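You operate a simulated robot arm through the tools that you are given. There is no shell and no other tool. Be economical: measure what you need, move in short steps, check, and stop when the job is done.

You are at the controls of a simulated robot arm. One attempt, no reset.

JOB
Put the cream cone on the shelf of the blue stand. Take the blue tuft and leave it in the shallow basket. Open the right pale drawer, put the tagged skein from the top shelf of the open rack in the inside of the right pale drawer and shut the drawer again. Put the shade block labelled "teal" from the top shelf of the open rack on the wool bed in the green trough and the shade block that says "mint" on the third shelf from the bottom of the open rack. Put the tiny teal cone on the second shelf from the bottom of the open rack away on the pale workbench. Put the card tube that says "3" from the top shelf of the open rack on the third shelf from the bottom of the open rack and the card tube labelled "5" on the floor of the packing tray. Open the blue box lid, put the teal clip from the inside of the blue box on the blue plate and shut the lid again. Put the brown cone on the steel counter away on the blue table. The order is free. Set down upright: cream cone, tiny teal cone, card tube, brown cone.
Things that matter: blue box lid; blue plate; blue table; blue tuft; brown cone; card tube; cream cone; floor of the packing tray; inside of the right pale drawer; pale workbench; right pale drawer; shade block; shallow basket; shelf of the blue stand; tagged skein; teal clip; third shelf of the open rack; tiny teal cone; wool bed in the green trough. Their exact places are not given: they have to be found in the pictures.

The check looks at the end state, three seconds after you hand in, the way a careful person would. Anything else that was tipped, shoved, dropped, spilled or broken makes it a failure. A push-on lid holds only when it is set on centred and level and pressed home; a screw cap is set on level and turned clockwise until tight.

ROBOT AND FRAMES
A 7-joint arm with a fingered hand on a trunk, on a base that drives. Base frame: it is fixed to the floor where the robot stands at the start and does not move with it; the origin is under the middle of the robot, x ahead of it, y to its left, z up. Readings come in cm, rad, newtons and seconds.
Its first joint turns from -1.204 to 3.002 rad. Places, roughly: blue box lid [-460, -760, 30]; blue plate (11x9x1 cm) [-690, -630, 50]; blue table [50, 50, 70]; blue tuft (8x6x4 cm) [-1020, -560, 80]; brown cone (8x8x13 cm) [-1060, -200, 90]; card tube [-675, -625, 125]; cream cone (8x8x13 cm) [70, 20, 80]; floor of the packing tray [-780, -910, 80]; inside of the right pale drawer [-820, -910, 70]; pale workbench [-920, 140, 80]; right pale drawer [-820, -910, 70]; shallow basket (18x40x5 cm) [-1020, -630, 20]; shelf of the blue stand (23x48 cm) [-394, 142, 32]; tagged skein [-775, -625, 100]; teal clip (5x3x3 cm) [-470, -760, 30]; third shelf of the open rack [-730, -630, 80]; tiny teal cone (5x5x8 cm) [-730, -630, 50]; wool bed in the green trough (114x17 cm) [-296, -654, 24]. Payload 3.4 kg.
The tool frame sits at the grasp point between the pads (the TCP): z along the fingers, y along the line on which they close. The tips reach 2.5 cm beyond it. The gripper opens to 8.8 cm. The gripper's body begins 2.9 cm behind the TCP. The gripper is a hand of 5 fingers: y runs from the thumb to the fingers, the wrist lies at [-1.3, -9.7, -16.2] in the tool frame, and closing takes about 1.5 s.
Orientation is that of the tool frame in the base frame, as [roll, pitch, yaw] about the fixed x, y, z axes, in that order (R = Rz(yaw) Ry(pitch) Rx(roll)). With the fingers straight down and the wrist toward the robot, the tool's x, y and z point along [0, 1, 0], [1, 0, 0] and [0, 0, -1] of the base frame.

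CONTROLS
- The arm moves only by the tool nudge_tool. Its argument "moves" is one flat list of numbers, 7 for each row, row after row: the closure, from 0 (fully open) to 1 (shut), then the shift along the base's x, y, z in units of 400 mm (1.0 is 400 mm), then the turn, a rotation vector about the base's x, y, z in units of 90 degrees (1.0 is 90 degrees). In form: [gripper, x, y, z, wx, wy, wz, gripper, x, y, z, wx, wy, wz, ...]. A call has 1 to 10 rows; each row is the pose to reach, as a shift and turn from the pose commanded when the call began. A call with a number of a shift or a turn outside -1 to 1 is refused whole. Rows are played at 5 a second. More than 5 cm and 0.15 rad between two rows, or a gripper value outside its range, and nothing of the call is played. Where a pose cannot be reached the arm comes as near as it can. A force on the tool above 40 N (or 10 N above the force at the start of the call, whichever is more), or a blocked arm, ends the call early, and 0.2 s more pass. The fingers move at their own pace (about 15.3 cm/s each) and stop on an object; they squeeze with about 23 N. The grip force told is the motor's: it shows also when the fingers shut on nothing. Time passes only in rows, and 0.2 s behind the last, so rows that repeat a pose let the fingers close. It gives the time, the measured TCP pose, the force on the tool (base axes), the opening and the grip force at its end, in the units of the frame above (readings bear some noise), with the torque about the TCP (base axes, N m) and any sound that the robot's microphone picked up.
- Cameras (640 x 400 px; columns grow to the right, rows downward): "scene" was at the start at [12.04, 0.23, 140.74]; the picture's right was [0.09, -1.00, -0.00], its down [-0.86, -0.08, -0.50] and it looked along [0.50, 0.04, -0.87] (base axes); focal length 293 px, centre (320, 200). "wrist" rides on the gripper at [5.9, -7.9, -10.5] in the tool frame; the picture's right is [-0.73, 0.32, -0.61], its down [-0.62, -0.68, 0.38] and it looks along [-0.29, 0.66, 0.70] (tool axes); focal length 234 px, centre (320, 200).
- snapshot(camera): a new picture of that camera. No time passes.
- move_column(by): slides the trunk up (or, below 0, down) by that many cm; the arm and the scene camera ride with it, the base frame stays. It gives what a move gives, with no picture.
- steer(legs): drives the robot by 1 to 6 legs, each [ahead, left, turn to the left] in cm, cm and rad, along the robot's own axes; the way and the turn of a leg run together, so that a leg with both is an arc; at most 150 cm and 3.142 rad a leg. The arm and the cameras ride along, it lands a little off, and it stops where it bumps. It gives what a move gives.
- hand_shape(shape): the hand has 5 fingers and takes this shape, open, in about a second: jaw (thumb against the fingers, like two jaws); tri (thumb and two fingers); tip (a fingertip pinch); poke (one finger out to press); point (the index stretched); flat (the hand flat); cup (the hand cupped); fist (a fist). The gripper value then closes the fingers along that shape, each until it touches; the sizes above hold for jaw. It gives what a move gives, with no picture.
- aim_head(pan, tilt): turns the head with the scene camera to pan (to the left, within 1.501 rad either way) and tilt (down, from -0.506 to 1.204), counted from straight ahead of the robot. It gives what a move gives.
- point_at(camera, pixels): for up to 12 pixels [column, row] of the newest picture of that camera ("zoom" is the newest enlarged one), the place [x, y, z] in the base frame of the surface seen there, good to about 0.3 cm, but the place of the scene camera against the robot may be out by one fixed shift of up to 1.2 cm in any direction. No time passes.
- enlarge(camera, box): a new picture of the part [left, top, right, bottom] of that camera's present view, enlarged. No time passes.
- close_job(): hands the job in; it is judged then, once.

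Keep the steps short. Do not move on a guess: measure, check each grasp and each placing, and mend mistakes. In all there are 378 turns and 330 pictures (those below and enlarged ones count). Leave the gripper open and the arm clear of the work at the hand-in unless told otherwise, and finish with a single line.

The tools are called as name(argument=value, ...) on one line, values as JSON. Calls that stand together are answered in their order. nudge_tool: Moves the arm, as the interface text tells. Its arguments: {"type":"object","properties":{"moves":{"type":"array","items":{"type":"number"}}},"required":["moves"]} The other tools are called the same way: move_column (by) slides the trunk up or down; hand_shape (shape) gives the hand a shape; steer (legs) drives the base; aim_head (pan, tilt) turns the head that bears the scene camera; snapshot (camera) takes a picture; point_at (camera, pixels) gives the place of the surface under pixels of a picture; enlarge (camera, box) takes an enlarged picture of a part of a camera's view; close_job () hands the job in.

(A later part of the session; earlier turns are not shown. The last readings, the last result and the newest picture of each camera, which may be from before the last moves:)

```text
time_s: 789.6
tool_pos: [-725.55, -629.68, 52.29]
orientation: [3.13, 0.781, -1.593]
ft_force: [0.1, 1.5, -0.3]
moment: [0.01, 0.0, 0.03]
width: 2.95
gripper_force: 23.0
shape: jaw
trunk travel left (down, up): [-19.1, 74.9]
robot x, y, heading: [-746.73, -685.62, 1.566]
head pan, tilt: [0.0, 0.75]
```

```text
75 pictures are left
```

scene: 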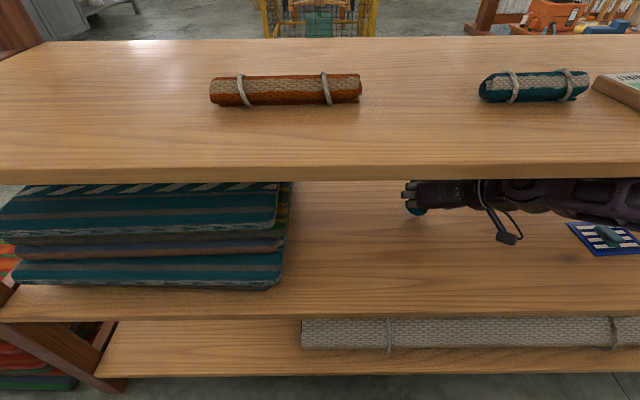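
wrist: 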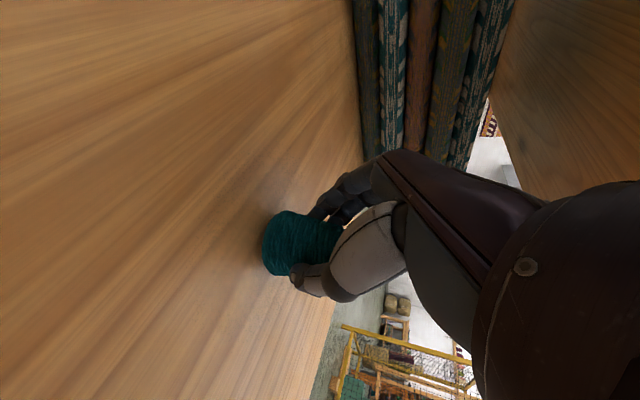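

Lifted 1.7 cm. Drive straight back 50.

steer(legs=[[-50, 0, 0]])

snapshot(camera="scene")

```text
time_s: 792.5
tool_pos: [-726.61, -679.13, 52.76]
orientation: [-3.137, 0.785, -1.579]
ft_force: [0.4, -0.2, -1.0]
moment: [0.0, -0.03, -0.06]
width: 2.93
gripper_force: 22.7
shape: jaw
trunk travel left (down, up): [-19.1, 74.9]
robot x, y, heading: [-747.69, -734.56, 1.567]
head pan, tilt: [0.0, 0.75]
```

```text
74 pictures are left
```

scene: 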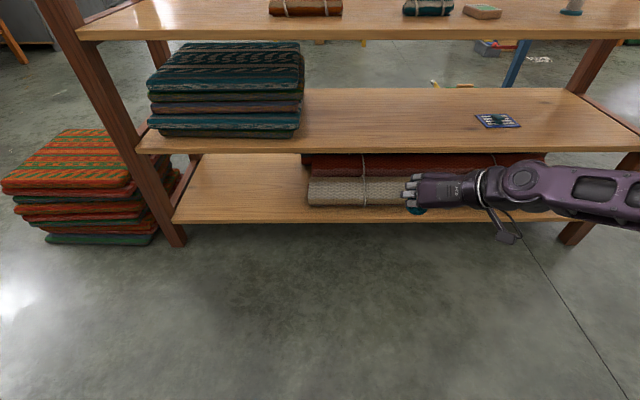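

Cone held, the rest in place. Raise 40, go west and north, and look ahead.

move_column(by=40)

steer(legs=[[0, 110, 0], [0, 50, 0], [130, 0, 0], [130, 0, 0]])

aim_head(pan=0.0, tilt=0.35)

snapshot(camera="scene")

```text
time_s: 796.3
tool_pos: [-726.45, -679.14, 92.88]
orientation: [-3.137, 0.785, -1.579]
ft_force: [0.7, 0.0, -0.9]
moment: [0.01, 0.02, 0.02]
width: 2.94
gripper_force: 23.1
shape: jaw
trunk travel left (down, up): [-59.1, 34.9]
robot x, y, heading: [-747.56, -734.83, 1.562]
head pan, tilt: [0.0, 0.75]
```

```text
time_s: 816.7
tool_pos: [-879.53, -420.58, 92.83]
orientation: [-3.137, 0.784, -1.61]
ft_force: [0.3, -0.4, -0.8]
moment: [-0.02, -0.02, 0.0]
width: 2.91
gripper_force: 22.5
shape: jaw
trunk travel left (down, up): [-59.1, 34.9]
robot x, y, heading: [-902.11, -475.37, 1.53]
head pan, tilt: [0.0, 0.75]
```

```text
time_s: 817.6
tool_pos: [-879.49, -420.42, 92.89]
orientation: [-3.137, 0.786, -1.61]
ft_force: [0.8, 0.2, 0.4]
moment: [-0.02, 0.0, 0.01]
width: 2.94
gripper_force: 22.8
shape: jaw
trunk travel left (down, up): [-59.1, 34.9]
robot x, y, heading: [-902.31, -475.49, 1.53]
head pan, tilt: [0.0, 0.351]
```

```text
73 pictures are left
```

scene: 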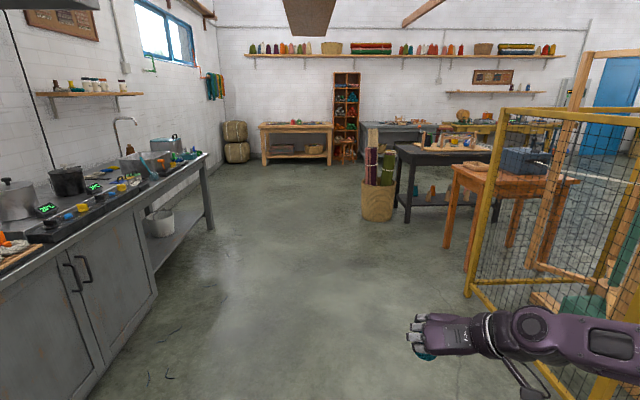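

point_at(camera="scene", pixels=[[295, 127], [265, 129], [330, 127], [295, 131], [298, 123], [262, 165], [375, 215], [470, 290], [210, 225], [345, 155], [310, 122]])

enlarge(camera="scene", box=[240, 90, 360, 180])

```text
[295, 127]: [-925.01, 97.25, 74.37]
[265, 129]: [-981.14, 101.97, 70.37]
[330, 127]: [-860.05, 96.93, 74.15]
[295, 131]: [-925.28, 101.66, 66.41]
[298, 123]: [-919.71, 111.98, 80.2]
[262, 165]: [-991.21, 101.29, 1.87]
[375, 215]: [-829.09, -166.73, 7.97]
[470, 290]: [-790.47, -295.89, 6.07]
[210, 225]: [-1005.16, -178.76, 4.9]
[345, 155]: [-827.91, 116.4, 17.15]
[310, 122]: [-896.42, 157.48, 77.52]
```

```text
4.44 times, centred on (300, 135) of scene
```

zoom: 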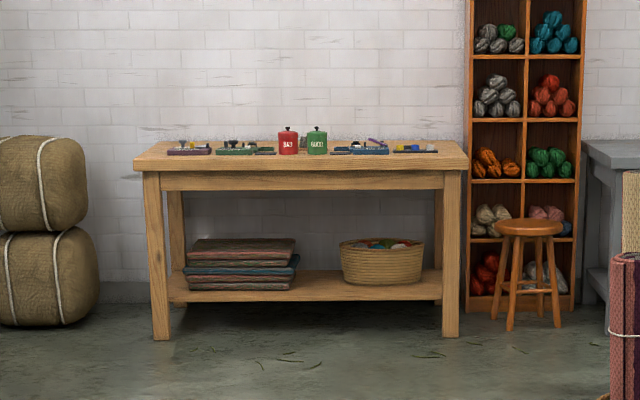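

Bench front edge y≈97, top ≈78. Drive along x≈-930 up to it.

steer(legs=[[0, 28, 0.04], [150, 0, 0], [150, 0, 0], [140, 0, 0]])

aim_head(pan=-0.1, tilt=0.7)

snapshot(camera="scene")

```text
time_s: 840.2
tool_pos: [-903.52, 19.19, 92.74]
orientation: [-3.139, 0.786, -1.599]
ft_force: [0.5, 0.0, -0.6]
moment: [-0.02, 0.01, 0.02]
width: 2.95
gripper_force: 23.0
shape: jaw
trunk travel left (down, up): [-59.1, 34.9]
robot x, y, heading: [-925.92, -36.17, 1.54]
head pan, tilt: [0.0, 0.351]
```

```text
time_s: 841.0
tool_pos: [-903.46, 19.28, 92.97]
orientation: [-3.135, 0.787, -1.596]
ft_force: [0.5, -0.6, -1.0]
moment: [0.03, -0.01, -0.01]
width: 2.92
gripper_force: 22.9
shape: jaw
trunk travel left (down, up): [-59.1, 34.9]
robot x, y, heading: [-925.78, -36.18, 1.545]
head pan, tilt: [-0.099, 0.7]
```

```text
71 pictures are left
```

scene: 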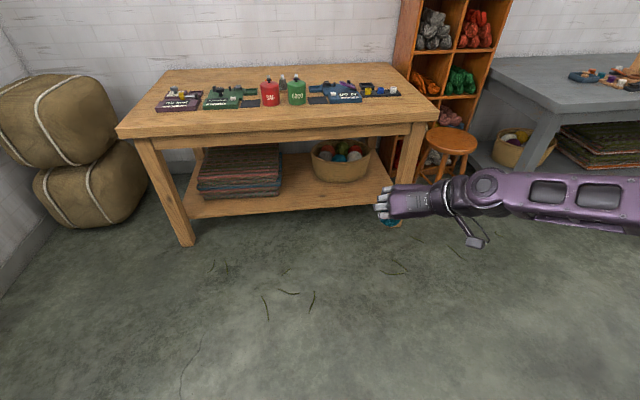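

point_at(camera="scene", pixels=[[280, 128], [300, 115], [380, 115], [420, 112], [340, 115], [160, 125], [250, 120], [430, 122], [385, 105]])

```text
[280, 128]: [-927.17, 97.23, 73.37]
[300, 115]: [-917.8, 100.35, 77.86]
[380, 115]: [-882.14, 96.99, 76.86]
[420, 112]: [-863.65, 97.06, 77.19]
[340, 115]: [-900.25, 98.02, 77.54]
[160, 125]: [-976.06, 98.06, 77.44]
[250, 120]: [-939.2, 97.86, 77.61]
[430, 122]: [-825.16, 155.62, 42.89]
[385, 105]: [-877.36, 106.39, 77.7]
```

Free strip at the front near (-900,103), z 77.6. Drive ahead 78, then set it down.

steer(legs=[[78, 0, 0]])

nudge_tool(moves=[1, 0, 0.07, -0.05, 0, 0, 0, 1, 0, 0.15, -0.1, 0, 0, 0, 1, 0, 0.15, -0.17, 0, 0, 0])

snapshot(camera="wrist")

```text
time_s: 845.2
tool_pos: [-901.67, 97.63, 92.78]
orientation: [-3.135, 0.786, -1.596]
ft_force: [-0.2, 0.2, 0.2]
moment: [-0.04, -0.04, 0.01]
width: 2.91
gripper_force: 22.7
shape: jaw
trunk travel left (down, up): [-59.1, 34.9]
robot x, y, heading: [-923.5, 42.85, 1.548]
head pan, tilt: [-0.099, 0.7]
```

```text
time_s: 846.0
tool_pos: [-902.15, 99.87, 91.97]
orientation: [-3.132, 0.786, -1.594]
ft_force: [0.7, 0.8, -0.2]
moment: [-0.03, -0.02, -0.02]
width: 2.93
gripper_force: 22.8
shape: jaw
out of reach, approached as far as the arm can: row 1, 2, 3
trunk travel left (down, up): [-59.1, 34.9]
robot x, y, heading: [-923.37, 42.44, 1.548]
head pan, tilt: [-0.099, 0.7]
```

```text
70 pictures are left
```

wrist: 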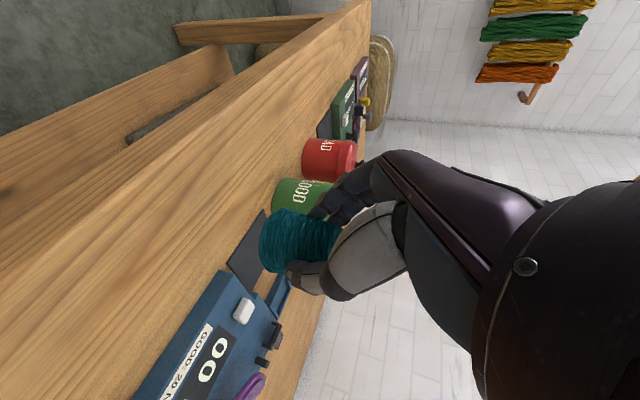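

point_at(camera="wrist", pixels=[[245, 245], [235, 265], [262, 215], [215, 285], [195, 240], [300, 195]])

```text
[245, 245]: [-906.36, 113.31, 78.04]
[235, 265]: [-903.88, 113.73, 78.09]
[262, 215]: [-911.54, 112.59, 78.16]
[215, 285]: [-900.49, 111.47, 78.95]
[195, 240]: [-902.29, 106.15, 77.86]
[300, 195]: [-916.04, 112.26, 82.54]
```

Devices begin at y≥111; y 103 is free. Ahead 3, lower the trunk 8, then fine steps.

steer(legs=[[3, 0, 0]])

move_column(by=-8)

nudge_tool(moves=[1, 0, 0, -0.012, 0, 0, 0, 1, 0, 0, -0.025, 0, 0, 0, 1, 0, 0, -0.032, 0, 0, 0])

snapshot(camera="wrist")

```text
time_s: 846.9
tool_pos: [-902.09, 102.77, 92.06]
orientation: [-3.136, 0.785, -1.597]
ft_force: [0.4, 0.8, 0.5]
moment: [0.01, -0.01, 0.01]
width: 2.94
gripper_force: 22.9
shape: jaw
trunk travel left (down, up): [-59.1, 34.9]
robot x, y, heading: [-923.18, 45.53, 1.546]
head pan, tilt: [-0.099, 0.7]
```

```text
time_s: 848.0
tool_pos: [-902.01, 102.69, 84.2]
orientation: [-3.135, 0.785, -1.596]
ft_force: [0.2, -0.4, 0.5]
moment: [0.01, -0.01, 0.04]
width: 2.92
gripper_force: 23.4
shape: jaw
trunk travel left (down, up): [-51.1, 42.9]
robot x, y, heading: [-923.75, 45.48, 1.546]
head pan, tilt: [-0.099, 0.7]
```

```text
time_s: 848.8
tool_pos: [-901.95, 102.33, 83.66]
orientation: [-3.133, 0.785, -1.595]
ft_force: [-0.3, -0.2, -0.5]
moment: [-0.04, -0.01, -0.01]
width: 2.91
gripper_force: 23.1
shape: jaw
out of reach, approached as far as the arm can: row 1, 2, 3
trunk travel left (down, up): [-51.1, 42.9]
robot x, y, heading: [-923.48, 45.74, 1.543]
head pan, tilt: [-0.099, 0.7]
```

```text
69 pictures are left
```

wrist: 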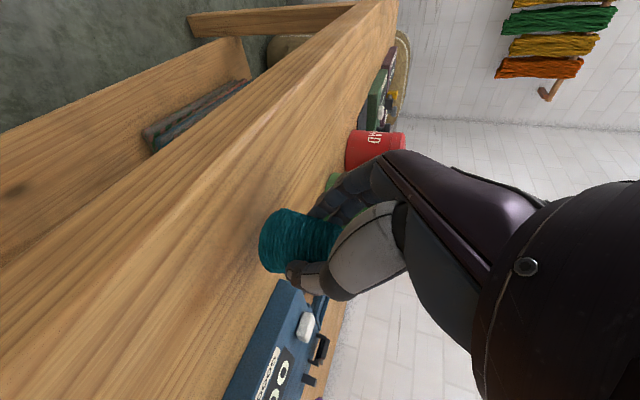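

move_column(by=-0.6)

move_column(by=-0.3)

```text
time_s: 849.4
tool_pos: [-901.99, 102.42, 83.07]
orientation: [-3.133, 0.785, -1.596]
ft_force: [-0.7, 0.1, -0.3]
moment: [-0.05, 0.0, 0.02]
width: 2.91
gripper_force: 23.1
shape: jaw
trunk travel left (down, up): [-50.5, 43.5]
robot x, y, heading: [-923.51, 45.29, 1.551]
head pan, tilt: [-0.099, 0.7]
```

```text
time_s: 849.9
tool_pos: [-901.95, 102.4, 82.71]
orientation: [-3.132, 0.785, -1.595]
ft_force: [-0.6, 0.2, 0.1]
moment: [0.01, -0.04, -0.02]
width: 2.92
gripper_force: 22.9
shape: jaw
trunk travel left (down, up): [-50.2, 43.8]
robot x, y, heading: [-923.57, 45.17, 1.546]
head pan, tilt: [-0.099, 0.7]
```

move_column(by=-0.3)

move_column(by=-0.3)

```text
time_s: 850.4
tool_pos: [-902.12, 102.35, 82.63]
orientation: [-3.132, 0.788, -1.595]
ft_force: [-0.6, -0.3, 4.9]
moment: [0.07, 0.0, 0.01]
width: 2.92
gripper_force: 22.6
shape: jaw
trunk travel left (down, up): [-49.9, 44.1]
robot x, y, heading: [-923.2, 45.48, 1.544]
head pan, tilt: [-0.099, 0.7]
```

```text
time_s: 850.9
tool_pos: [-902.08, 102.41, 82.37]
orientation: [-3.131, 0.789, -1.594]
ft_force: [-0.1, 1.4, 13.6]
moment: [0.21, 0.08, -0.04]
width: 2.93
gripper_force: 23.2
shape: jaw
trunk travel left (down, up): [-49.6, 44.4]
robot x, y, heading: [-923.5, 45.69, 1.545]
head pan, tilt: [-0.099, 0.7]
```

Contact. Raise 0.3, open gently, and back out along the tool axis.

move_column(by=0.3)

nudge_tool(moves=[0.8, 0, 0, 0, 0, 0, 0, 0.6, 0, 0, 0, 0, 0, 0, 0.3, 0, 0, 0, 0, 0, 0, 0, 0, 0, 0, 0, 0, 0, 0, 0, 0, 0, 0, 0, 0, 0, 0, -0.05, 0.05, 0, 0, 0, 0, 0, -0.15, 0.12, 0, 0, 0, 0, 0, -0.25, 0.15, 0, 0, 0])

enlarge(camera="scene", box=[200, 40, 480, 240])

```text
time_s: 851.5
tool_pos: [-902.04, 102.22, 82.51]
orientation: [-3.131, 0.786, -1.592]
ft_force: [-0.5, 1.7, 8.6]
moment: [0.16, 0.04, -0.04]
width: 2.93
gripper_force: 22.8
shape: jaw
trunk travel left (down, up): [-49.9, 44.1]
robot x, y, heading: [-923.57, 45.47, 1.549]
head pan, tilt: [-0.099, 0.7]
```

```text
time_s: 853.2
tool_pos: [-902.15, 92.04, 88.59]
orientation: [-3.131, 0.786, -1.595]
ft_force: [-0.3, -0.6, -0.6]
moment: [0.01, -0.04, 0.0]
width: 8.79
gripper_force: 0.1
shape: jaw
trunk travel left (down, up): [-49.9, 44.1]
robot x, y, heading: [-923.48, 45.47, 1.547]
head pan, tilt: [-0.099, 0.7]
```

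```text
2.00 times, centred on (340, 140) of scene
```

zoom: 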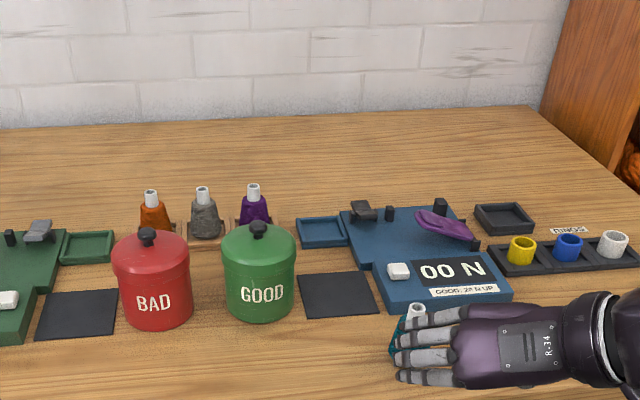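

The tiny teal cone stands on the pale bench. Next the brown cone on the steel counter: back off, turn west and look.

steer(legs=[[-60, 0, 0]])

snapshot(camera="scene")

steer(legs=[[-125, 0, 0], [0, 0, 1.57], [0, 45, 0]])

aim_head(pan=-0.2, tilt=0.6)

snapshot(camera="scene")

```text
time_s: 856.7
tool_pos: [-903.8, 31.66, 88.47]
orientation: [-3.13, 0.786, -1.593]
ft_force: [0.0, 0.3, 0.4]
moment: [-0.01, 0.0, 0.01]
width: 8.77
gripper_force: 0.1
shape: jaw
trunk travel left (down, up): [-49.9, 44.1]
robot x, y, heading: [-924.88, -15.16, 1.546]
head pan, tilt: [-0.099, 0.7]
```

```text
67 pictures are left
```

scene: 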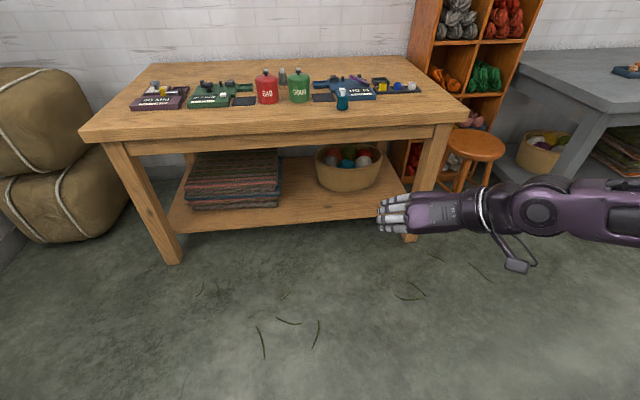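

```text
time_s: 869.1
tool_pos: [-974.82, -163.79, 88.52]
orientation: [-3.132, 0.786, -0.002]
ft_force: [0.7, 0.1, -0.8]
moment: [0.02, 0.0, -0.02]
width: 8.78
gripper_force: 0.0
shape: jaw
trunk travel left (down, up): [-49.9, 44.1]
robot x, y, heading: [-927.45, -184.17, 3.133]
head pan, tilt: [-0.099, 0.7]
```

```text
time_s: 869.8
tool_pos: [-974.78, -163.81, 88.51]
orientation: [-3.132, 0.783, -0.002]
ft_force: [0.8, -0.4, -0.1]
moment: [0.0, 0.01, 0.01]
width: 8.76
gripper_force: 0.1
shape: jaw
trunk travel left (down, up): [-49.9, 44.1]
robot x, y, heading: [-927.49, -184.16, 3.134]
head pan, tilt: [-0.201, 0.6]
```

```text
66 pictures are left
```

scene: 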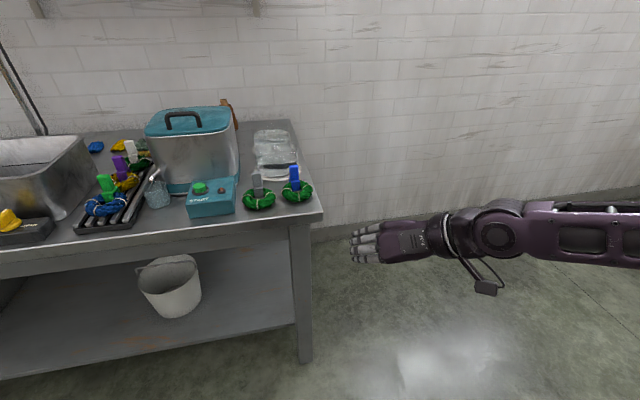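

The brown cone's tip shows behind the steamer pot at (230,112). Measure it, the counter's end, and obstacles.

point_at(camera="scene", pixels=[[229, 108], [235, 122], [224, 103], [319, 212], [290, 125], [240, 135], [290, 150], [280, 195], [300, 185], [305, 355], [350, 180], [265, 130]])

enlarge(camera="scene", box=[130, 80, 330, 240])

```text
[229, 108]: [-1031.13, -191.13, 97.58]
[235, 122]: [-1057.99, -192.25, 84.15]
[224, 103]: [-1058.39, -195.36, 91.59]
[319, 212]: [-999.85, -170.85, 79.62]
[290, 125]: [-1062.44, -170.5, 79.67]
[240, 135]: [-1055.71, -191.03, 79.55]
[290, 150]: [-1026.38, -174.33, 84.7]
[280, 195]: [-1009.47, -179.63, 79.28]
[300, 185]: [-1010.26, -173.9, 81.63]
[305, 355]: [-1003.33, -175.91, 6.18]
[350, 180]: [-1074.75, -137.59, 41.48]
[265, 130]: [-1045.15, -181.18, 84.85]
```

```text
2.50 times, centred on (230, 160) of scene
```

zoom: 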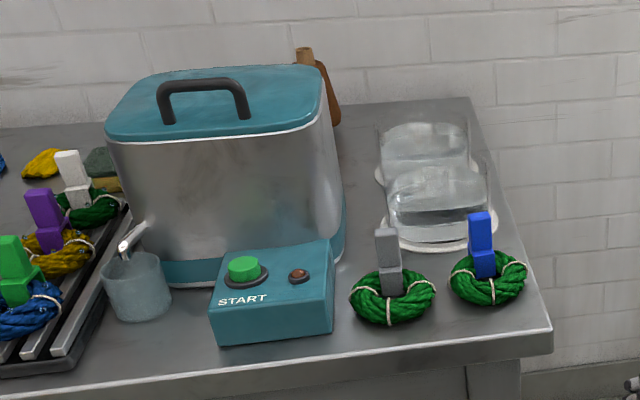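

The cone stands at ≈(-1059,-196), behind the pot, 25 cm in from the counter's north end; wall at x -1075. I go to the north end, facing south.

move_column(by=30)

steer(legs=[[0, -72, 0], [0, 0, 1.575], [0, -70, 0]])

aim_head(pan=-0.4, tilt=0.75)

snapshot(camera="scene")

```text
time_s: 872.8
tool_pos: [-974.75, -163.77, 118.45]
orientation: [-3.129, 0.785, -0.001]
ft_force: [-0.2, -0.6, 0.7]
moment: [-0.03, 0.01, 0.02]
width: 8.79
gripper_force: 0.0
shape: jaw
trunk travel left (down, up): [-79.9, 14.1]
robot x, y, heading: [-927.68, -183.97, 3.133]
head pan, tilt: [-0.201, 0.6]
```

```text
time_s: 884.1
tool_pos: [-1018.24, -162.1, 118.41]
orientation: [-3.13, 0.784, 1.601]
ft_force: [0.2, 0.3, -0.8]
moment: [0.0, -0.04, 0.02]
width: 8.77
gripper_force: 0.0
shape: jaw
trunk travel left (down, up): [-79.9, 14.1]
robot x, y, heading: [-999.16, -114.0, -1.544]
head pan, tilt: [-0.201, 0.6]
```

```text
time_s: 884.8
tool_pos: [-1018.5, -162.05, 118.5]
orientation: [-3.131, 0.784, 1.601]
ft_force: [-0.8, 0.1, -1.0]
moment: [-0.02, 0.01, -0.03]
width: 8.8
gripper_force: 0.1
shape: jaw
trunk travel left (down, up): [-79.9, 14.1]
robot x, y, heading: [-999.27, -113.98, -1.543]
head pan, tilt: [-0.4, 0.75]
```

```text
64 pictures are left
```

scene: 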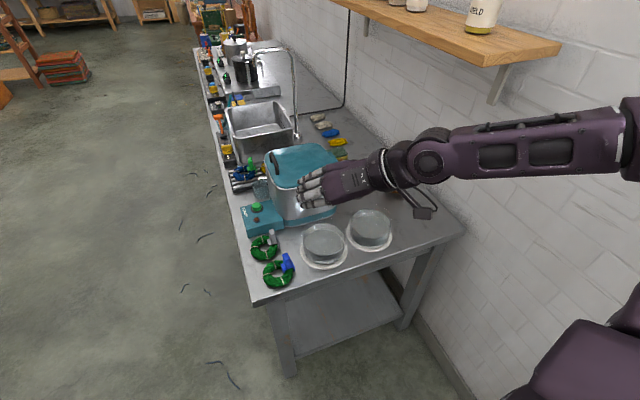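

point_at(camera="scene", pixels=[[600, 130], [500, 60], [560, 45], [420, 160], [395, 190], [370, 230], [325, 170], [340, 150], [450, 230]])

nudge_tool(moves=[0, 0, 0.02, 0, 0.083, 0, 0, 0, 0, 0.04, 0, 0.166, 0, 0, 0, 0, 0.06, 0, 0.25, 0, 0, 0, 0, 0.08, 0, 0.333, 0, 0, 0, 0, 0.1, 0, 0.416, 0, 0, 0, 0, 0.12, 0, 0.5, 0, 0])

nudge_tool(moves=[0, 0, 0.0, 0, 0, 0, -0.095, 0, 0, 0.02, 0, 0, 0, -0.19, 0, 0, 0.04, 0, 0, 0, -0.285, 0, 0, 0.06, 0, 0, 0, -0.38, 0, 0, 0.08, 0, 0, 0, -0.475, 0, 0, 0.08, 0, 0, 0, -0.57, 0, 0, 0.08, 0, 0, 0, -0.665, 0, 0, 0.08, 0, 0, 0, -0.76, 0, 0, 0.08, 0, 0, 0, -0.855, 0, 0, 0.08, 0, 0, 0, -0.95])

snapshot(camera="scene")

```text
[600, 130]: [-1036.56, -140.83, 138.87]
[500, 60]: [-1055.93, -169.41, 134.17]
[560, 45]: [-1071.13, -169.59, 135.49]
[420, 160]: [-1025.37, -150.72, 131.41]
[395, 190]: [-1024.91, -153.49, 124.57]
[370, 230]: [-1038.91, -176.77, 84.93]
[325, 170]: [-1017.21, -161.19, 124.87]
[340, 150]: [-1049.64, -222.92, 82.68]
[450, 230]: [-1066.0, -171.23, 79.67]
```

```text
time_s: 886.2
tool_pos: [-1018.28, -157.28, 118.63]
orientation: [3.132, -0.004, 1.592]
ft_force: [-0.1, -0.3, -1.0]
moment: [-0.01, 0.02, 0.0]
width: 8.78
gripper_force: 0.2
shape: jaw
trunk travel left (down, up): [-79.9, 14.1]
robot x, y, heading: [-999.46, -114.32, -1.546]
head pan, tilt: [-0.4, 0.75]
```

```text
time_s: 888.4
tool_pos: [-1018.29, -154.16, 118.48]
orientation: [3.13, 0.0, 0.098]
ft_force: [-0.7, 0.5, -0.1]
moment: [0.02, 0.03, 0.01]
width: 8.77
gripper_force: 0.0
shape: jaw
trunk travel left (down, up): [-79.9, 14.1]
robot x, y, heading: [-999.3, -114.33, -1.542]
head pan, tilt: [-0.4, 0.75]
```

```text
63 pictures are left
```

scene: 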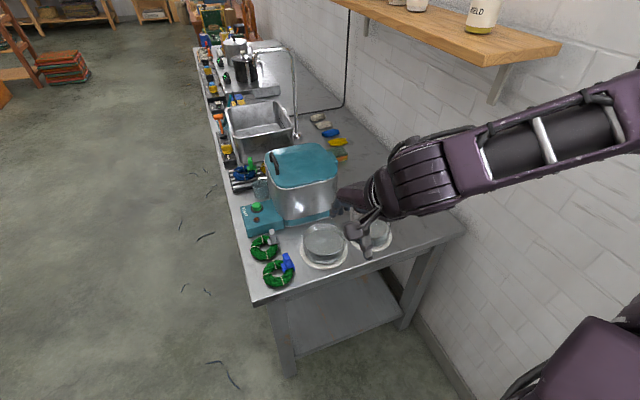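

point_at(camera="scene", pixels=[[430, 185], [500, 150], [560, 130], [620, 105], [636, 110], [400, 215], [375, 195]])

```text
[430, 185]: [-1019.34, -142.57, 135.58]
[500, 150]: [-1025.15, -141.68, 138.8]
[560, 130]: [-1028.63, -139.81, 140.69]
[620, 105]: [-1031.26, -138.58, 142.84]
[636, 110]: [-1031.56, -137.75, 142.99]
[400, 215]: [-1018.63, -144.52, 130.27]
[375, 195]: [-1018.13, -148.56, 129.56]
```

Lower 14, then move the base to about (-1021,-139).

move_column(by=-13)

steer(legs=[[0, -20, -0.03], [22, 0, 0]])

aim_head(pan=-0.6, tilt=0.85)

snapshot(camera="scene")

snapshot(camera="wrist")

```text
time_s: 890.0
tool_pos: [-1018.45, -154.15, 105.45]
orientation: [3.132, 0.0, 0.099]
ft_force: [0.9, 0.5, -0.5]
moment: [0.03, 0.02, -0.01]
width: 8.77
gripper_force: 0.1
shape: jaw
trunk travel left (down, up): [-66.9, 27.1]
robot x, y, heading: [-999.72, -113.97, -1.542]
head pan, tilt: [-0.4, 0.75]
```

```text
time_s: 892.9
tool_pos: [-1039.13, -176.3, 105.46]
orientation: [3.131, 0.0, 0.074]
ft_force: [-0.1, -0.5, 0.4]
moment: [0.04, 0.04, 0.0]
width: 8.8
gripper_force: 0.1
shape: jaw
trunk travel left (down, up): [-66.9, 27.1]
robot x, y, heading: [-1019.09, -136.34, -1.565]
head pan, tilt: [-0.4, 0.75]
```

```text
time_s: 893.6
tool_pos: [-1039.13, -176.13, 105.39]
orientation: [3.131, 0.001, 0.074]
ft_force: [-0.4, 0.1, 0.2]
moment: [0.0, 0.03, 0.04]
width: 8.79
gripper_force: 0.0
shape: jaw
trunk travel left (down, up): [-66.9, 27.1]
robot x, y, heading: [-1018.83, -136.42, -1.569]
head pan, tilt: [-0.6, 0.85]
```

```text
62 pictures are left
```

scene: 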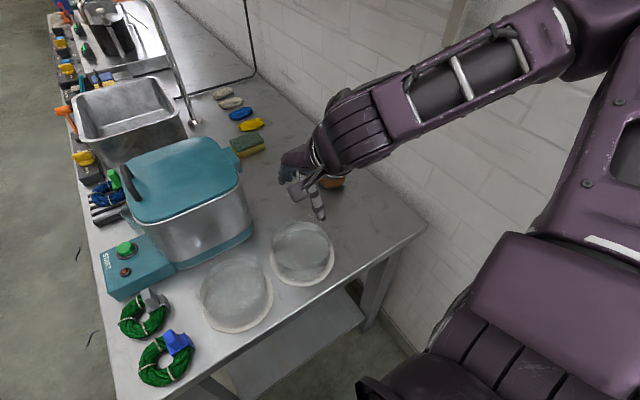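

```text
61 pictures are left
```

wrist: 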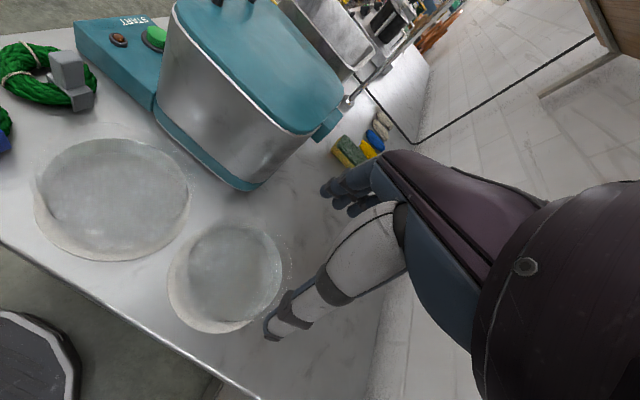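

enlarge(camera="scene", box=[260, 110, 400, 230])

point_at(camera="scene", pixels=[[333, 184], [340, 182], [328, 187], [345, 178], [250, 205], [590, 200]])

```text
3.33 times, centred on (330, 170) of scene
```

zoom: 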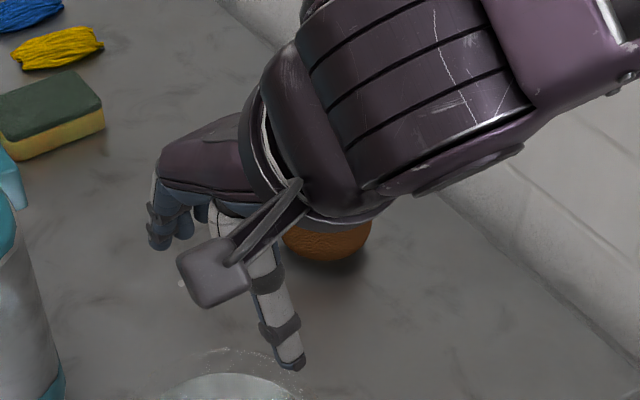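

```text
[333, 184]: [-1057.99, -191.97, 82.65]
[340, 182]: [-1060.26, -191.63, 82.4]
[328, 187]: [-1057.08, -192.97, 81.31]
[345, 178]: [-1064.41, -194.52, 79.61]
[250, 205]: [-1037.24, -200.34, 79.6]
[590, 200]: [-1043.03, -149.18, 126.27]
```

Cone axis ≈ (-1059.3,-195.8); the pot is further left than thought. Base 5 ahead, then reach over it at z 105.

steer(legs=[[4.5, -2, 0]])

nudge_tool(moves=[0, -0.09, -0.03, 0, 0, 0, 0, 0, -0.18, -0.08, 0, 0, 0, 0, 0, -0.27, -0.15, 0, 0, 0, 0, 0, -0.36, -0.22, 0, 0, 0, 0, 0, -0.43, -0.3, 0, 0, 0, 0, 0, -0.455, -0.375, 0, 0, 0, 0])

snapshot(camera="scene")

snapshot(camera="wrist")

```text
time_s: 894.5
tool_pos: [-1041.08, -180.65, 105.49]
orientation: [3.132, -0.002, 0.074]
ft_force: [-0.4, 0.8, 0.2]
moment: [0.03, 0.01, -0.02]
width: 8.79
gripper_force: 0.1
shape: jaw
trunk travel left (down, up): [-66.9, 27.1]
robot x, y, heading: [-1020.92, -140.97, -1.57]
head pan, tilt: [-0.6, 0.85]
```

```text
time_s: 895.9
tool_pos: [-1059.37, -195.74, 105.4]
orientation: [3.13, -0.001, 0.075]
ft_force: [0.6, 0.5, -0.1]
moment: [0.03, 0.02, -0.02]
width: 8.78
gripper_force: 0.0
shape: jaw
trunk travel left (down, up): [-66.9, 27.1]
robot x, y, heading: [-1021.24, -140.93, -1.568]
head pan, tilt: [-0.6, 0.85]
```

```text
59 pictures are left
```

scene: 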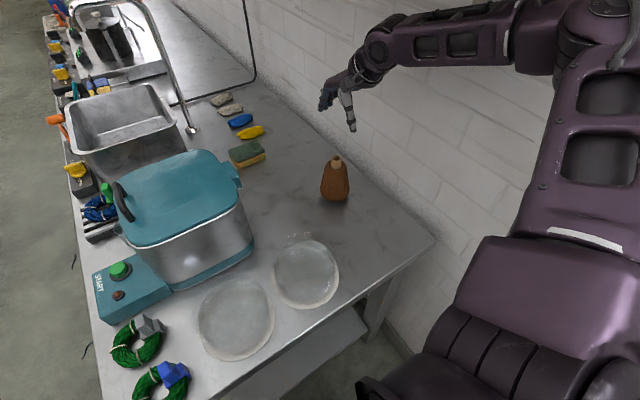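

```text
58 pictures are left
```

wrist: 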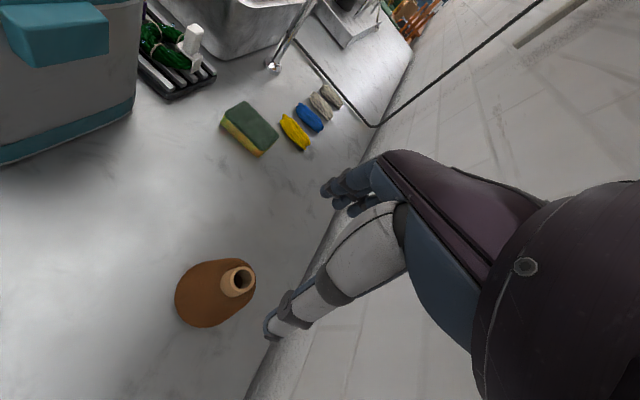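

Now the cone is clearly visible. Measure it with both cameras.

point_at(camera="wrist", pixels=[[238, 272], [250, 285], [226, 285], [243, 295], [205, 300], [185, 290], [215, 262], [200, 325]])

point_at(camera="scene", pixels=[[336, 158], [336, 164], [335, 195], [322, 190], [348, 188], [336, 180]])

```text
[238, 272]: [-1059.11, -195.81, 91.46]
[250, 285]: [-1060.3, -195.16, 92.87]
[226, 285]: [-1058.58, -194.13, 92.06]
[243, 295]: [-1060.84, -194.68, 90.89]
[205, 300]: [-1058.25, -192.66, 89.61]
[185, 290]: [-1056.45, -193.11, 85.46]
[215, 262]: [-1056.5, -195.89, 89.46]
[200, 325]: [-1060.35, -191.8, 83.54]
```

```text
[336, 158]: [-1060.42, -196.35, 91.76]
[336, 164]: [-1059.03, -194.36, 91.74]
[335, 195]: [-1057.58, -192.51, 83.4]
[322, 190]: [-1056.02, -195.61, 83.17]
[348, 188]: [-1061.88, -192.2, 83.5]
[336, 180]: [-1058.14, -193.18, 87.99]
```

TCP is right above the axis. Lower to z 90.4.

nudge_tool(moves=[0, 0, 0.008, -0.1, 0, 0, 0, 0, 0, 0.008, -0.2, 0, 0, 0, 0, 0, 0.008, -0.3, 0, 0, 0, 0, 0, 0.008, -0.375, 0, 0, 0])

snapshot(camera="wrist")

```text
time_s: 896.9
tool_pos: [-1059.17, -195.23, 90.31]
orientation: [3.131, -0.002, 0.073]
ft_force: [-0.4, 0.0, 0.2]
moment: [0.02, 0.0, 0.01]
width: 8.8
gripper_force: 0.0
shape: jaw
trunk travel left (down, up): [-66.9, 27.1]
robot x, y, heading: [-1021.1, -141.49, -1.569]
head pan, tilt: [-0.6, 0.85]
```

```text
57 pictures are left
```

wrist: 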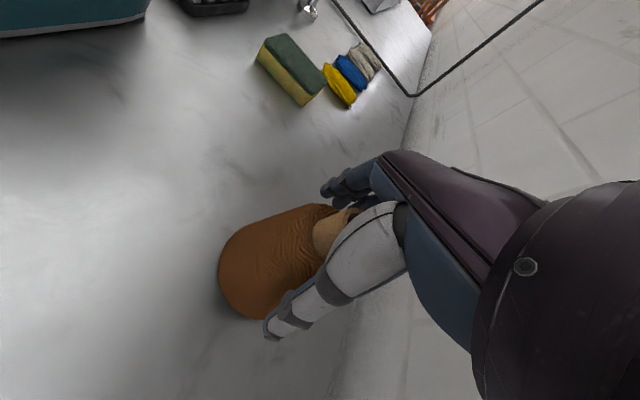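

nudge_tool(moves=[1, 0, 0, 0, 0, 0, 0, 1, 0, 0, 0, 0, 0, 0, 1, 0, 0, 0, 0, 0, 0, 1, 0, 0, 0, 0, 0, 0, 1, 0, 0, 0, 0, 0, 0, 1, 0, 0, 0, 0, 0, 0, 1, 0, 0, 0, 0, 0, 0])

nudge_tool(moves=[1, 0, 0, 0.05, 0, 0, 0, 1, 0, 0, 0.12, 0, 0, 0, 1, 0, 0, 0.2, 0, 0, 0])

snapshot(camera="wrist")

```text
time_s: 898.5
tool_pos: [-1059.19, -195.28, 90.55]
orientation: [3.131, 0.0, 0.075]
ft_force: [0.7, -0.1, 0.0]
moment: [0.04, -0.02, -0.01]
width: 5.25
gripper_force: 23.1
shape: jaw
trunk travel left (down, up): [-66.9, 27.1]
robot x, y, heading: [-1020.91, -141.34, -1.572]
head pan, tilt: [-0.6, 0.85]
```

```text
time_s: 899.3
tool_pos: [-1059.22, -195.32, 98.5]
orientation: [3.132, 0.0, 0.076]
ft_force: [0.0, 1.5, -2.2]
moment: [0.0, 0.0, 0.01]
width: 5.25
gripper_force: 23.3
shape: jaw
trunk travel left (down, up): [-66.9, 27.1]
robot x, y, heading: [-1021.44, -141.26, -1.566]
head pan, tilt: [-0.6, 0.85]
```

```text
56 pictures are left
```

wrist: 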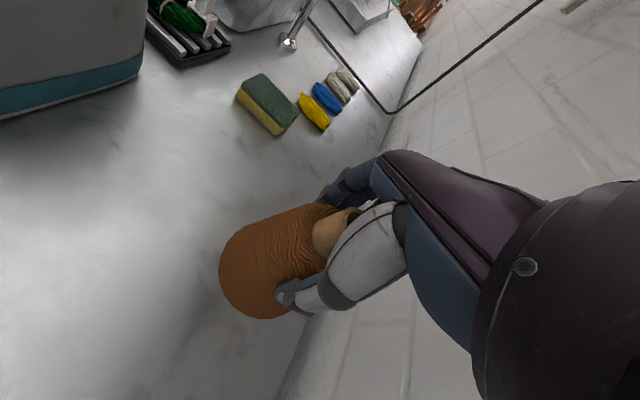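

Held. Lift 7 more, retract along the way I came, then back out.

nudge_tool(moves=[1, 0.0, 0.0, 0.1, 0, 0, 0, 1, 0.03, 0.08, 0.18, 0, 0, 0, 1, 0.1, 0.16, 0.2, 0, 0, 0, 1, 0.19, 0.23, 0.2, 0, 0, 0, 1, 0.28, 0.3, 0.2, 0, 0, 0, 1, 0.37, 0.35, 0.2, 0, 0, 0, 1, 0.45, 0.38, 0.2, 0, 0, 0])

steer(legs=[[-40, 0, 0], [0, 70, 0]])

aim_head(pan=0.0, tilt=0.4)

steer(legs=[[0, 0, 1.57]])

snapshot(camera="scene")

```text
time_s: 900.9
tool_pos: [-1041.05, -180.3, 106.36]
orientation: [3.134, 0.0, 0.076]
ft_force: [0.0, -0.2, -1.9]
moment: [0.02, -0.01, -0.01]
width: 5.22
gripper_force: 23.7
shape: jaw
trunk travel left (down, up): [-66.9, 27.1]
robot x, y, heading: [-1021.18, -140.97, -1.57]
head pan, tilt: [-0.6, 0.85]
```

```text
time_s: 906.9
tool_pos: [-971.91, -139.81, 106.5]
orientation: [3.133, -0.001, 0.072]
ft_force: [-0.6, 0.4, -1.9]
moment: [0.0, 0.0, 0.02]
width: 5.22
gripper_force: 23.5
shape: jaw
trunk travel left (down, up): [-66.9, 27.1]
robot x, y, heading: [-951.44, -100.82, -1.566]
head pan, tilt: [-0.6, 0.85]
```

```text
time_s: 907.9
tool_pos: [-971.9, -139.79, 106.32]
orientation: [3.134, -0.003, 0.075]
ft_force: [0.8, 0.8, -1.5]
moment: [0.01, 0.04, -0.02]
width: 5.22
gripper_force: 23.1
shape: jaw
trunk travel left (down, up): [-66.9, 27.1]
robot x, y, heading: [-952.08, -100.67, -1.569]
head pan, tilt: [0.0, 0.4]
```

```text
time_s: 912.0
tool_pos: [-912.91, -121.13, 106.5]
orientation: [3.131, -0.001, 1.634]
ft_force: [-0.1, 0.8, -3.0]
moment: [0.01, -0.01, 0.02]
width: 5.22
gripper_force: 22.8
shape: jaw
trunk travel left (down, up): [-66.9, 27.1]
robot x, y, heading: [-951.82, -100.54, -0.013]
head pan, tilt: [0.0, 0.4]
```

```text
55 pictures are left
```

scene: 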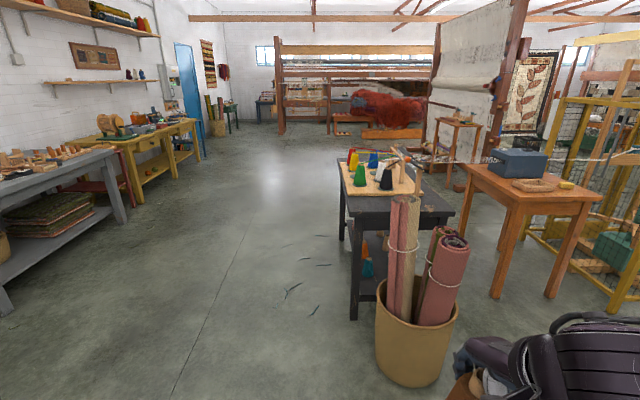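

Held. Free corridor to the left (north). Strafe to y≈15 and drive east.

steer(legs=[[0, 115, 0.013], [150, 0, 0], [150, 0, 0], [150, 0, 0]])

snapshot(camera="scene")

```text
time_s: 938.8
tool_pos: [-465.97, 1.51, 106.51]
orientation: [3.133, -0.002, 1.646]
ft_force: [-0.6, 0.2, -2.1]
moment: [0.02, -0.02, 0.01]
width: 5.19
gripper_force: 22.8
shape: jaw
trunk travel left (down, up): [-66.9, 27.1]
robot x, y, heading: [-505.09, 21.25, 0.004]
head pan, tilt: [0.0, 0.4]
```

```text
54 pictures are left
```

scene: 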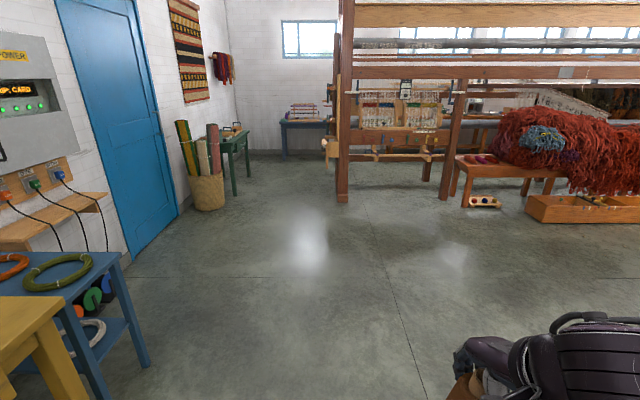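

steer(legs=[[130, 0, 0], [0, 50, 0], [145, 0, 0], [130, 0, 0]])

snapshot(camera="scene")

```text
time_s: 960.6
tool_pos: [-64.36, 60.27, 106.37]
orientation: [3.132, -0.002, 1.691]
ft_force: [0.3, -0.5, -1.7]
moment: [0.02, 0.0, 0.01]
width: 5.18
gripper_force: 22.8
shape: jaw
trunk travel left (down, up): [-66.9, 27.1]
robot x, y, heading: [-104.71, 78.73, 0.048]
head pan, tilt: [0.0, 0.4]
```

```text
53 pictures are left
```

scene: 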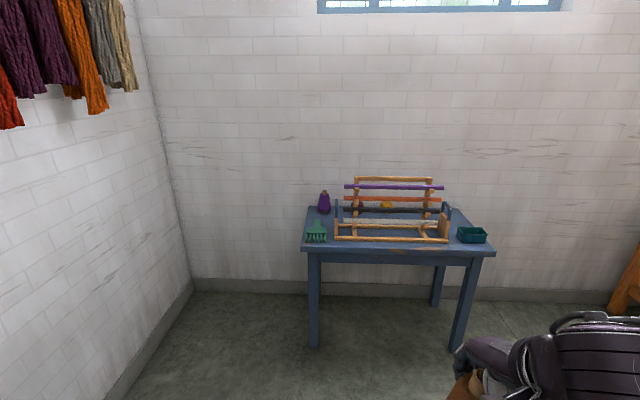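

steer(legs=[[0, 0, -0.05], [75, -43, 0]])

aim_head(pan=-0.1, tilt=0.8)

snapshot(camera="scene")

```text
time_s: 965.6
tool_pos: [8.87, 14.04, 106.5]
orientation: [3.132, -0.003, 1.636]
ft_force: [0.2, 0.4, -2.7]
moment: [0.02, 0.04, -0.01]
width: 5.22
gripper_force: 23.2
shape: jaw
trunk travel left (down, up): [-66.9, 27.1]
robot x, y, heading: [-29.92, 34.11, -0.008]
head pan, tilt: [0.0, 0.4]
```

```text
time_s: 966.5
tool_pos: [8.9, 13.98, 106.49]
orientation: [3.134, -0.001, 1.635]
ft_force: [0.5, 0.4, -2.8]
moment: [-0.01, 0.01, 0.02]
width: 5.19
gripper_force: 23.0
shape: jaw
trunk travel left (down, up): [-66.9, 27.1]
robot x, y, heading: [-30.04, 34.16, -0.011]
head pan, tilt: [-0.099, 0.799]
```

```text
52 pictures are left
```

scene: 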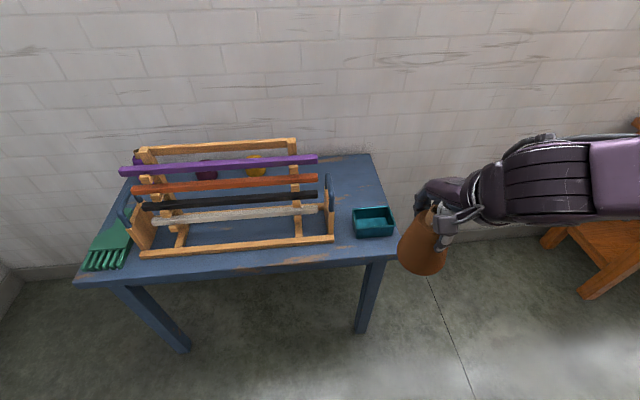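

Target spot (57,14) where the cream cone had stood. Lower 9, drive ahead 36, extend 12.

move_column(by=-9)

steer(legs=[[36, 0, 0.01]])

nudge_tool(moves=[1, 0.08, 0, 0, 0, 0, 0, 1, 0.16, 0, 0, 0, 0, 0, 1, 0.24, 0, 0, 0, 0, 0, 1, 0.3, 0, 0, 0, 0, 0])

snapshot(camera="wrist")

snapshot(camera="scene")

```text
time_s: 967.8
tool_pos: [8.83, 14.08, 97.46]
orientation: [3.133, -0.002, 1.636]
ft_force: [1.0, 0.5, -1.8]
moment: [-0.01, 0.0, -0.02]
width: 5.21
gripper_force: 22.8
shape: jaw
trunk travel left (down, up): [-57.9, 36.1]
robot x, y, heading: [-30.5, 34.53, -0.007]
head pan, tilt: [-0.099, 0.799]
```

```text
time_s: 970.1
tool_pos: [45.3, 14.54, 97.36]
orientation: [3.133, -0.001, 1.649]
ft_force: [0.0, 0.4, -3.0]
moment: [0.03, 0.01, 0.0]
width: 5.19
gripper_force: 23.1
shape: jaw
trunk travel left (down, up): [-57.9, 36.1]
robot x, y, heading: [6.17, 34.93, 0.003]
head pan, tilt: [-0.099, 0.799]
```

```text
time_s: 971.1
tool_pos: [57.22, 14.41, 97.58]
orientation: [3.131, -0.002, 1.65]
ft_force: [-0.1, 1.1, -3.2]
moment: [0.01, 0.0, 0.01]
width: 5.21
gripper_force: 23.2
shape: jaw
trunk travel left (down, up): [-57.9, 36.1]
robot x, y, heading: [6.24, 34.44, 0.01]
head pan, tilt: [-0.099, 0.799]
```

```text
51 pictures are left
```

wrist: 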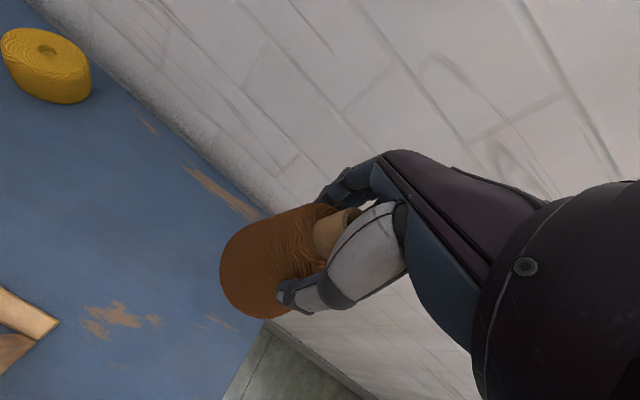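

```text
50 pictures are left
```

scene: 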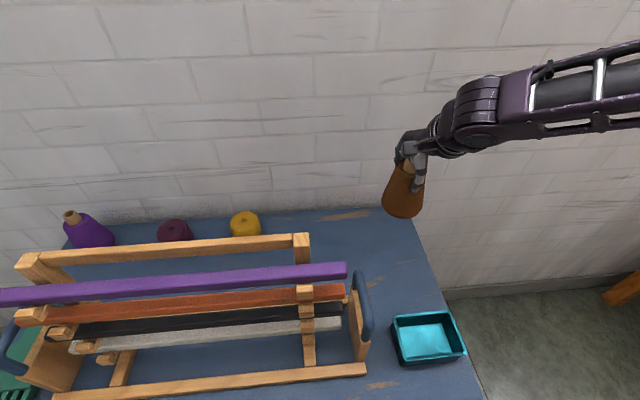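

Clear below. Lower 15.5, then in small steps to contact.

move_column(by=-15.5)

nudge_tool(moves=[1, 0, 0, -0.015, 0, 0, 0, 1, 0, 0, -0.03, 0, 0, 0, 1, 0, 0, -0.04, 0, 0, 0])

snapshot(camera="wrist")

```text
time_s: 972.9
tool_pos: [57.2, 14.2, 82.06]
orientation: [3.133, -0.001, 1.65]
ft_force: [-0.3, 0.2, -2.5]
moment: [0.0, 0.0, 0.01]
width: 5.2
gripper_force: 22.7
shape: jaw
trunk travel left (down, up): [-42.4, 51.6]
robot x, y, heading: [5.85, 34.51, 0.004]
head pan, tilt: [-0.099, 0.799]
```

```text
time_s: 973.7
tool_pos: [57.2, 14.4, 80.49]
orientation: [3.13, -0.001, 1.648]
ft_force: [0.7, -1.2, 3.6]
moment: [-0.03, 0.0, -0.02]
width: 5.24
gripper_force: 23.3
shape: jaw
trunk travel left (down, up): [-42.4, 51.6]
robot x, y, heading: [5.7, 34.82, 0.007]
head pan, tilt: [-0.099, 0.799]
```

```text
49 pictures are left
```

wrist: 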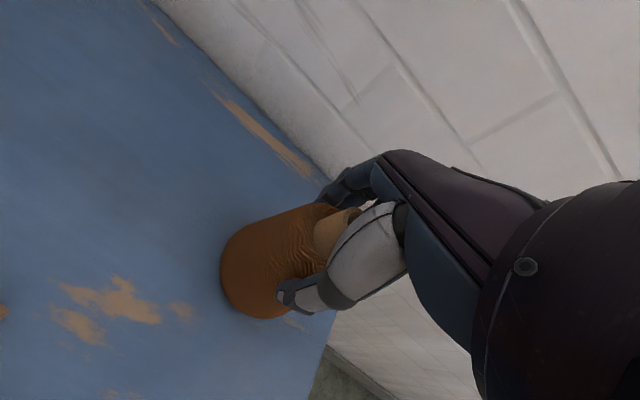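

Contact (force now +3.6 N up). Open gently and rise.

nudge_tool(moves=[0.8, 0, 0, 0, 0, 0, 0, 0.6, 0, 0, 0, 0, 0, 0, 0.3, 0, 0, 0, 0, 0, 0, 0, 0, 0, 0, 0, 0, 0, 0, 0, 0, 0, 0, 0, 0, 0, 0, 0, 0.06, 0, 0, 0, 0, 0, 0, 0.14, 0, 0, 0, 0, 0, 0, 0.24, 0, 0, 0, 0, 0, 0, 0.34, 0, 0, 0])

move_column(by=10)

snapshot(camera="scene")

```text
time_s: 975.7
tool_pos: [57.09, 14.33, 94.06]
orientation: [3.133, -0.001, 1.649]
ft_force: [-0.7, 0.0, 0.0]
moment: [0.0, 0.01, 0.01]
width: 8.77
gripper_force: 0.1
shape: jaw
trunk travel left (down, up): [-42.4, 51.6]
robot x, y, heading: [5.76, 34.65, -0.0]
head pan, tilt: [-0.099, 0.799]
```

```text
time_s: 977.0
tool_pos: [57.21, 14.34, 104.05]
orientation: [3.134, -0.003, 1.65]
ft_force: [-1.1, -0.4, 0.2]
moment: [0.02, 0.0, 0.01]
width: 8.77
gripper_force: 0.0
shape: jaw
trunk travel left (down, up): [-52.4, 41.6]
robot x, y, heading: [6.19, 34.04, 0.005]
head pan, tilt: [-0.099, 0.799]
```

```text
48 pictures are left
```

scene: 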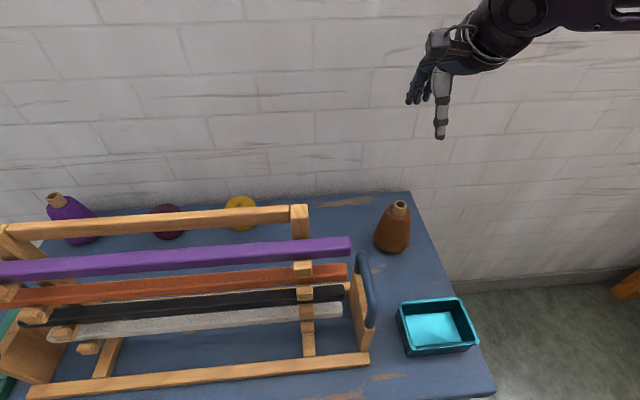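

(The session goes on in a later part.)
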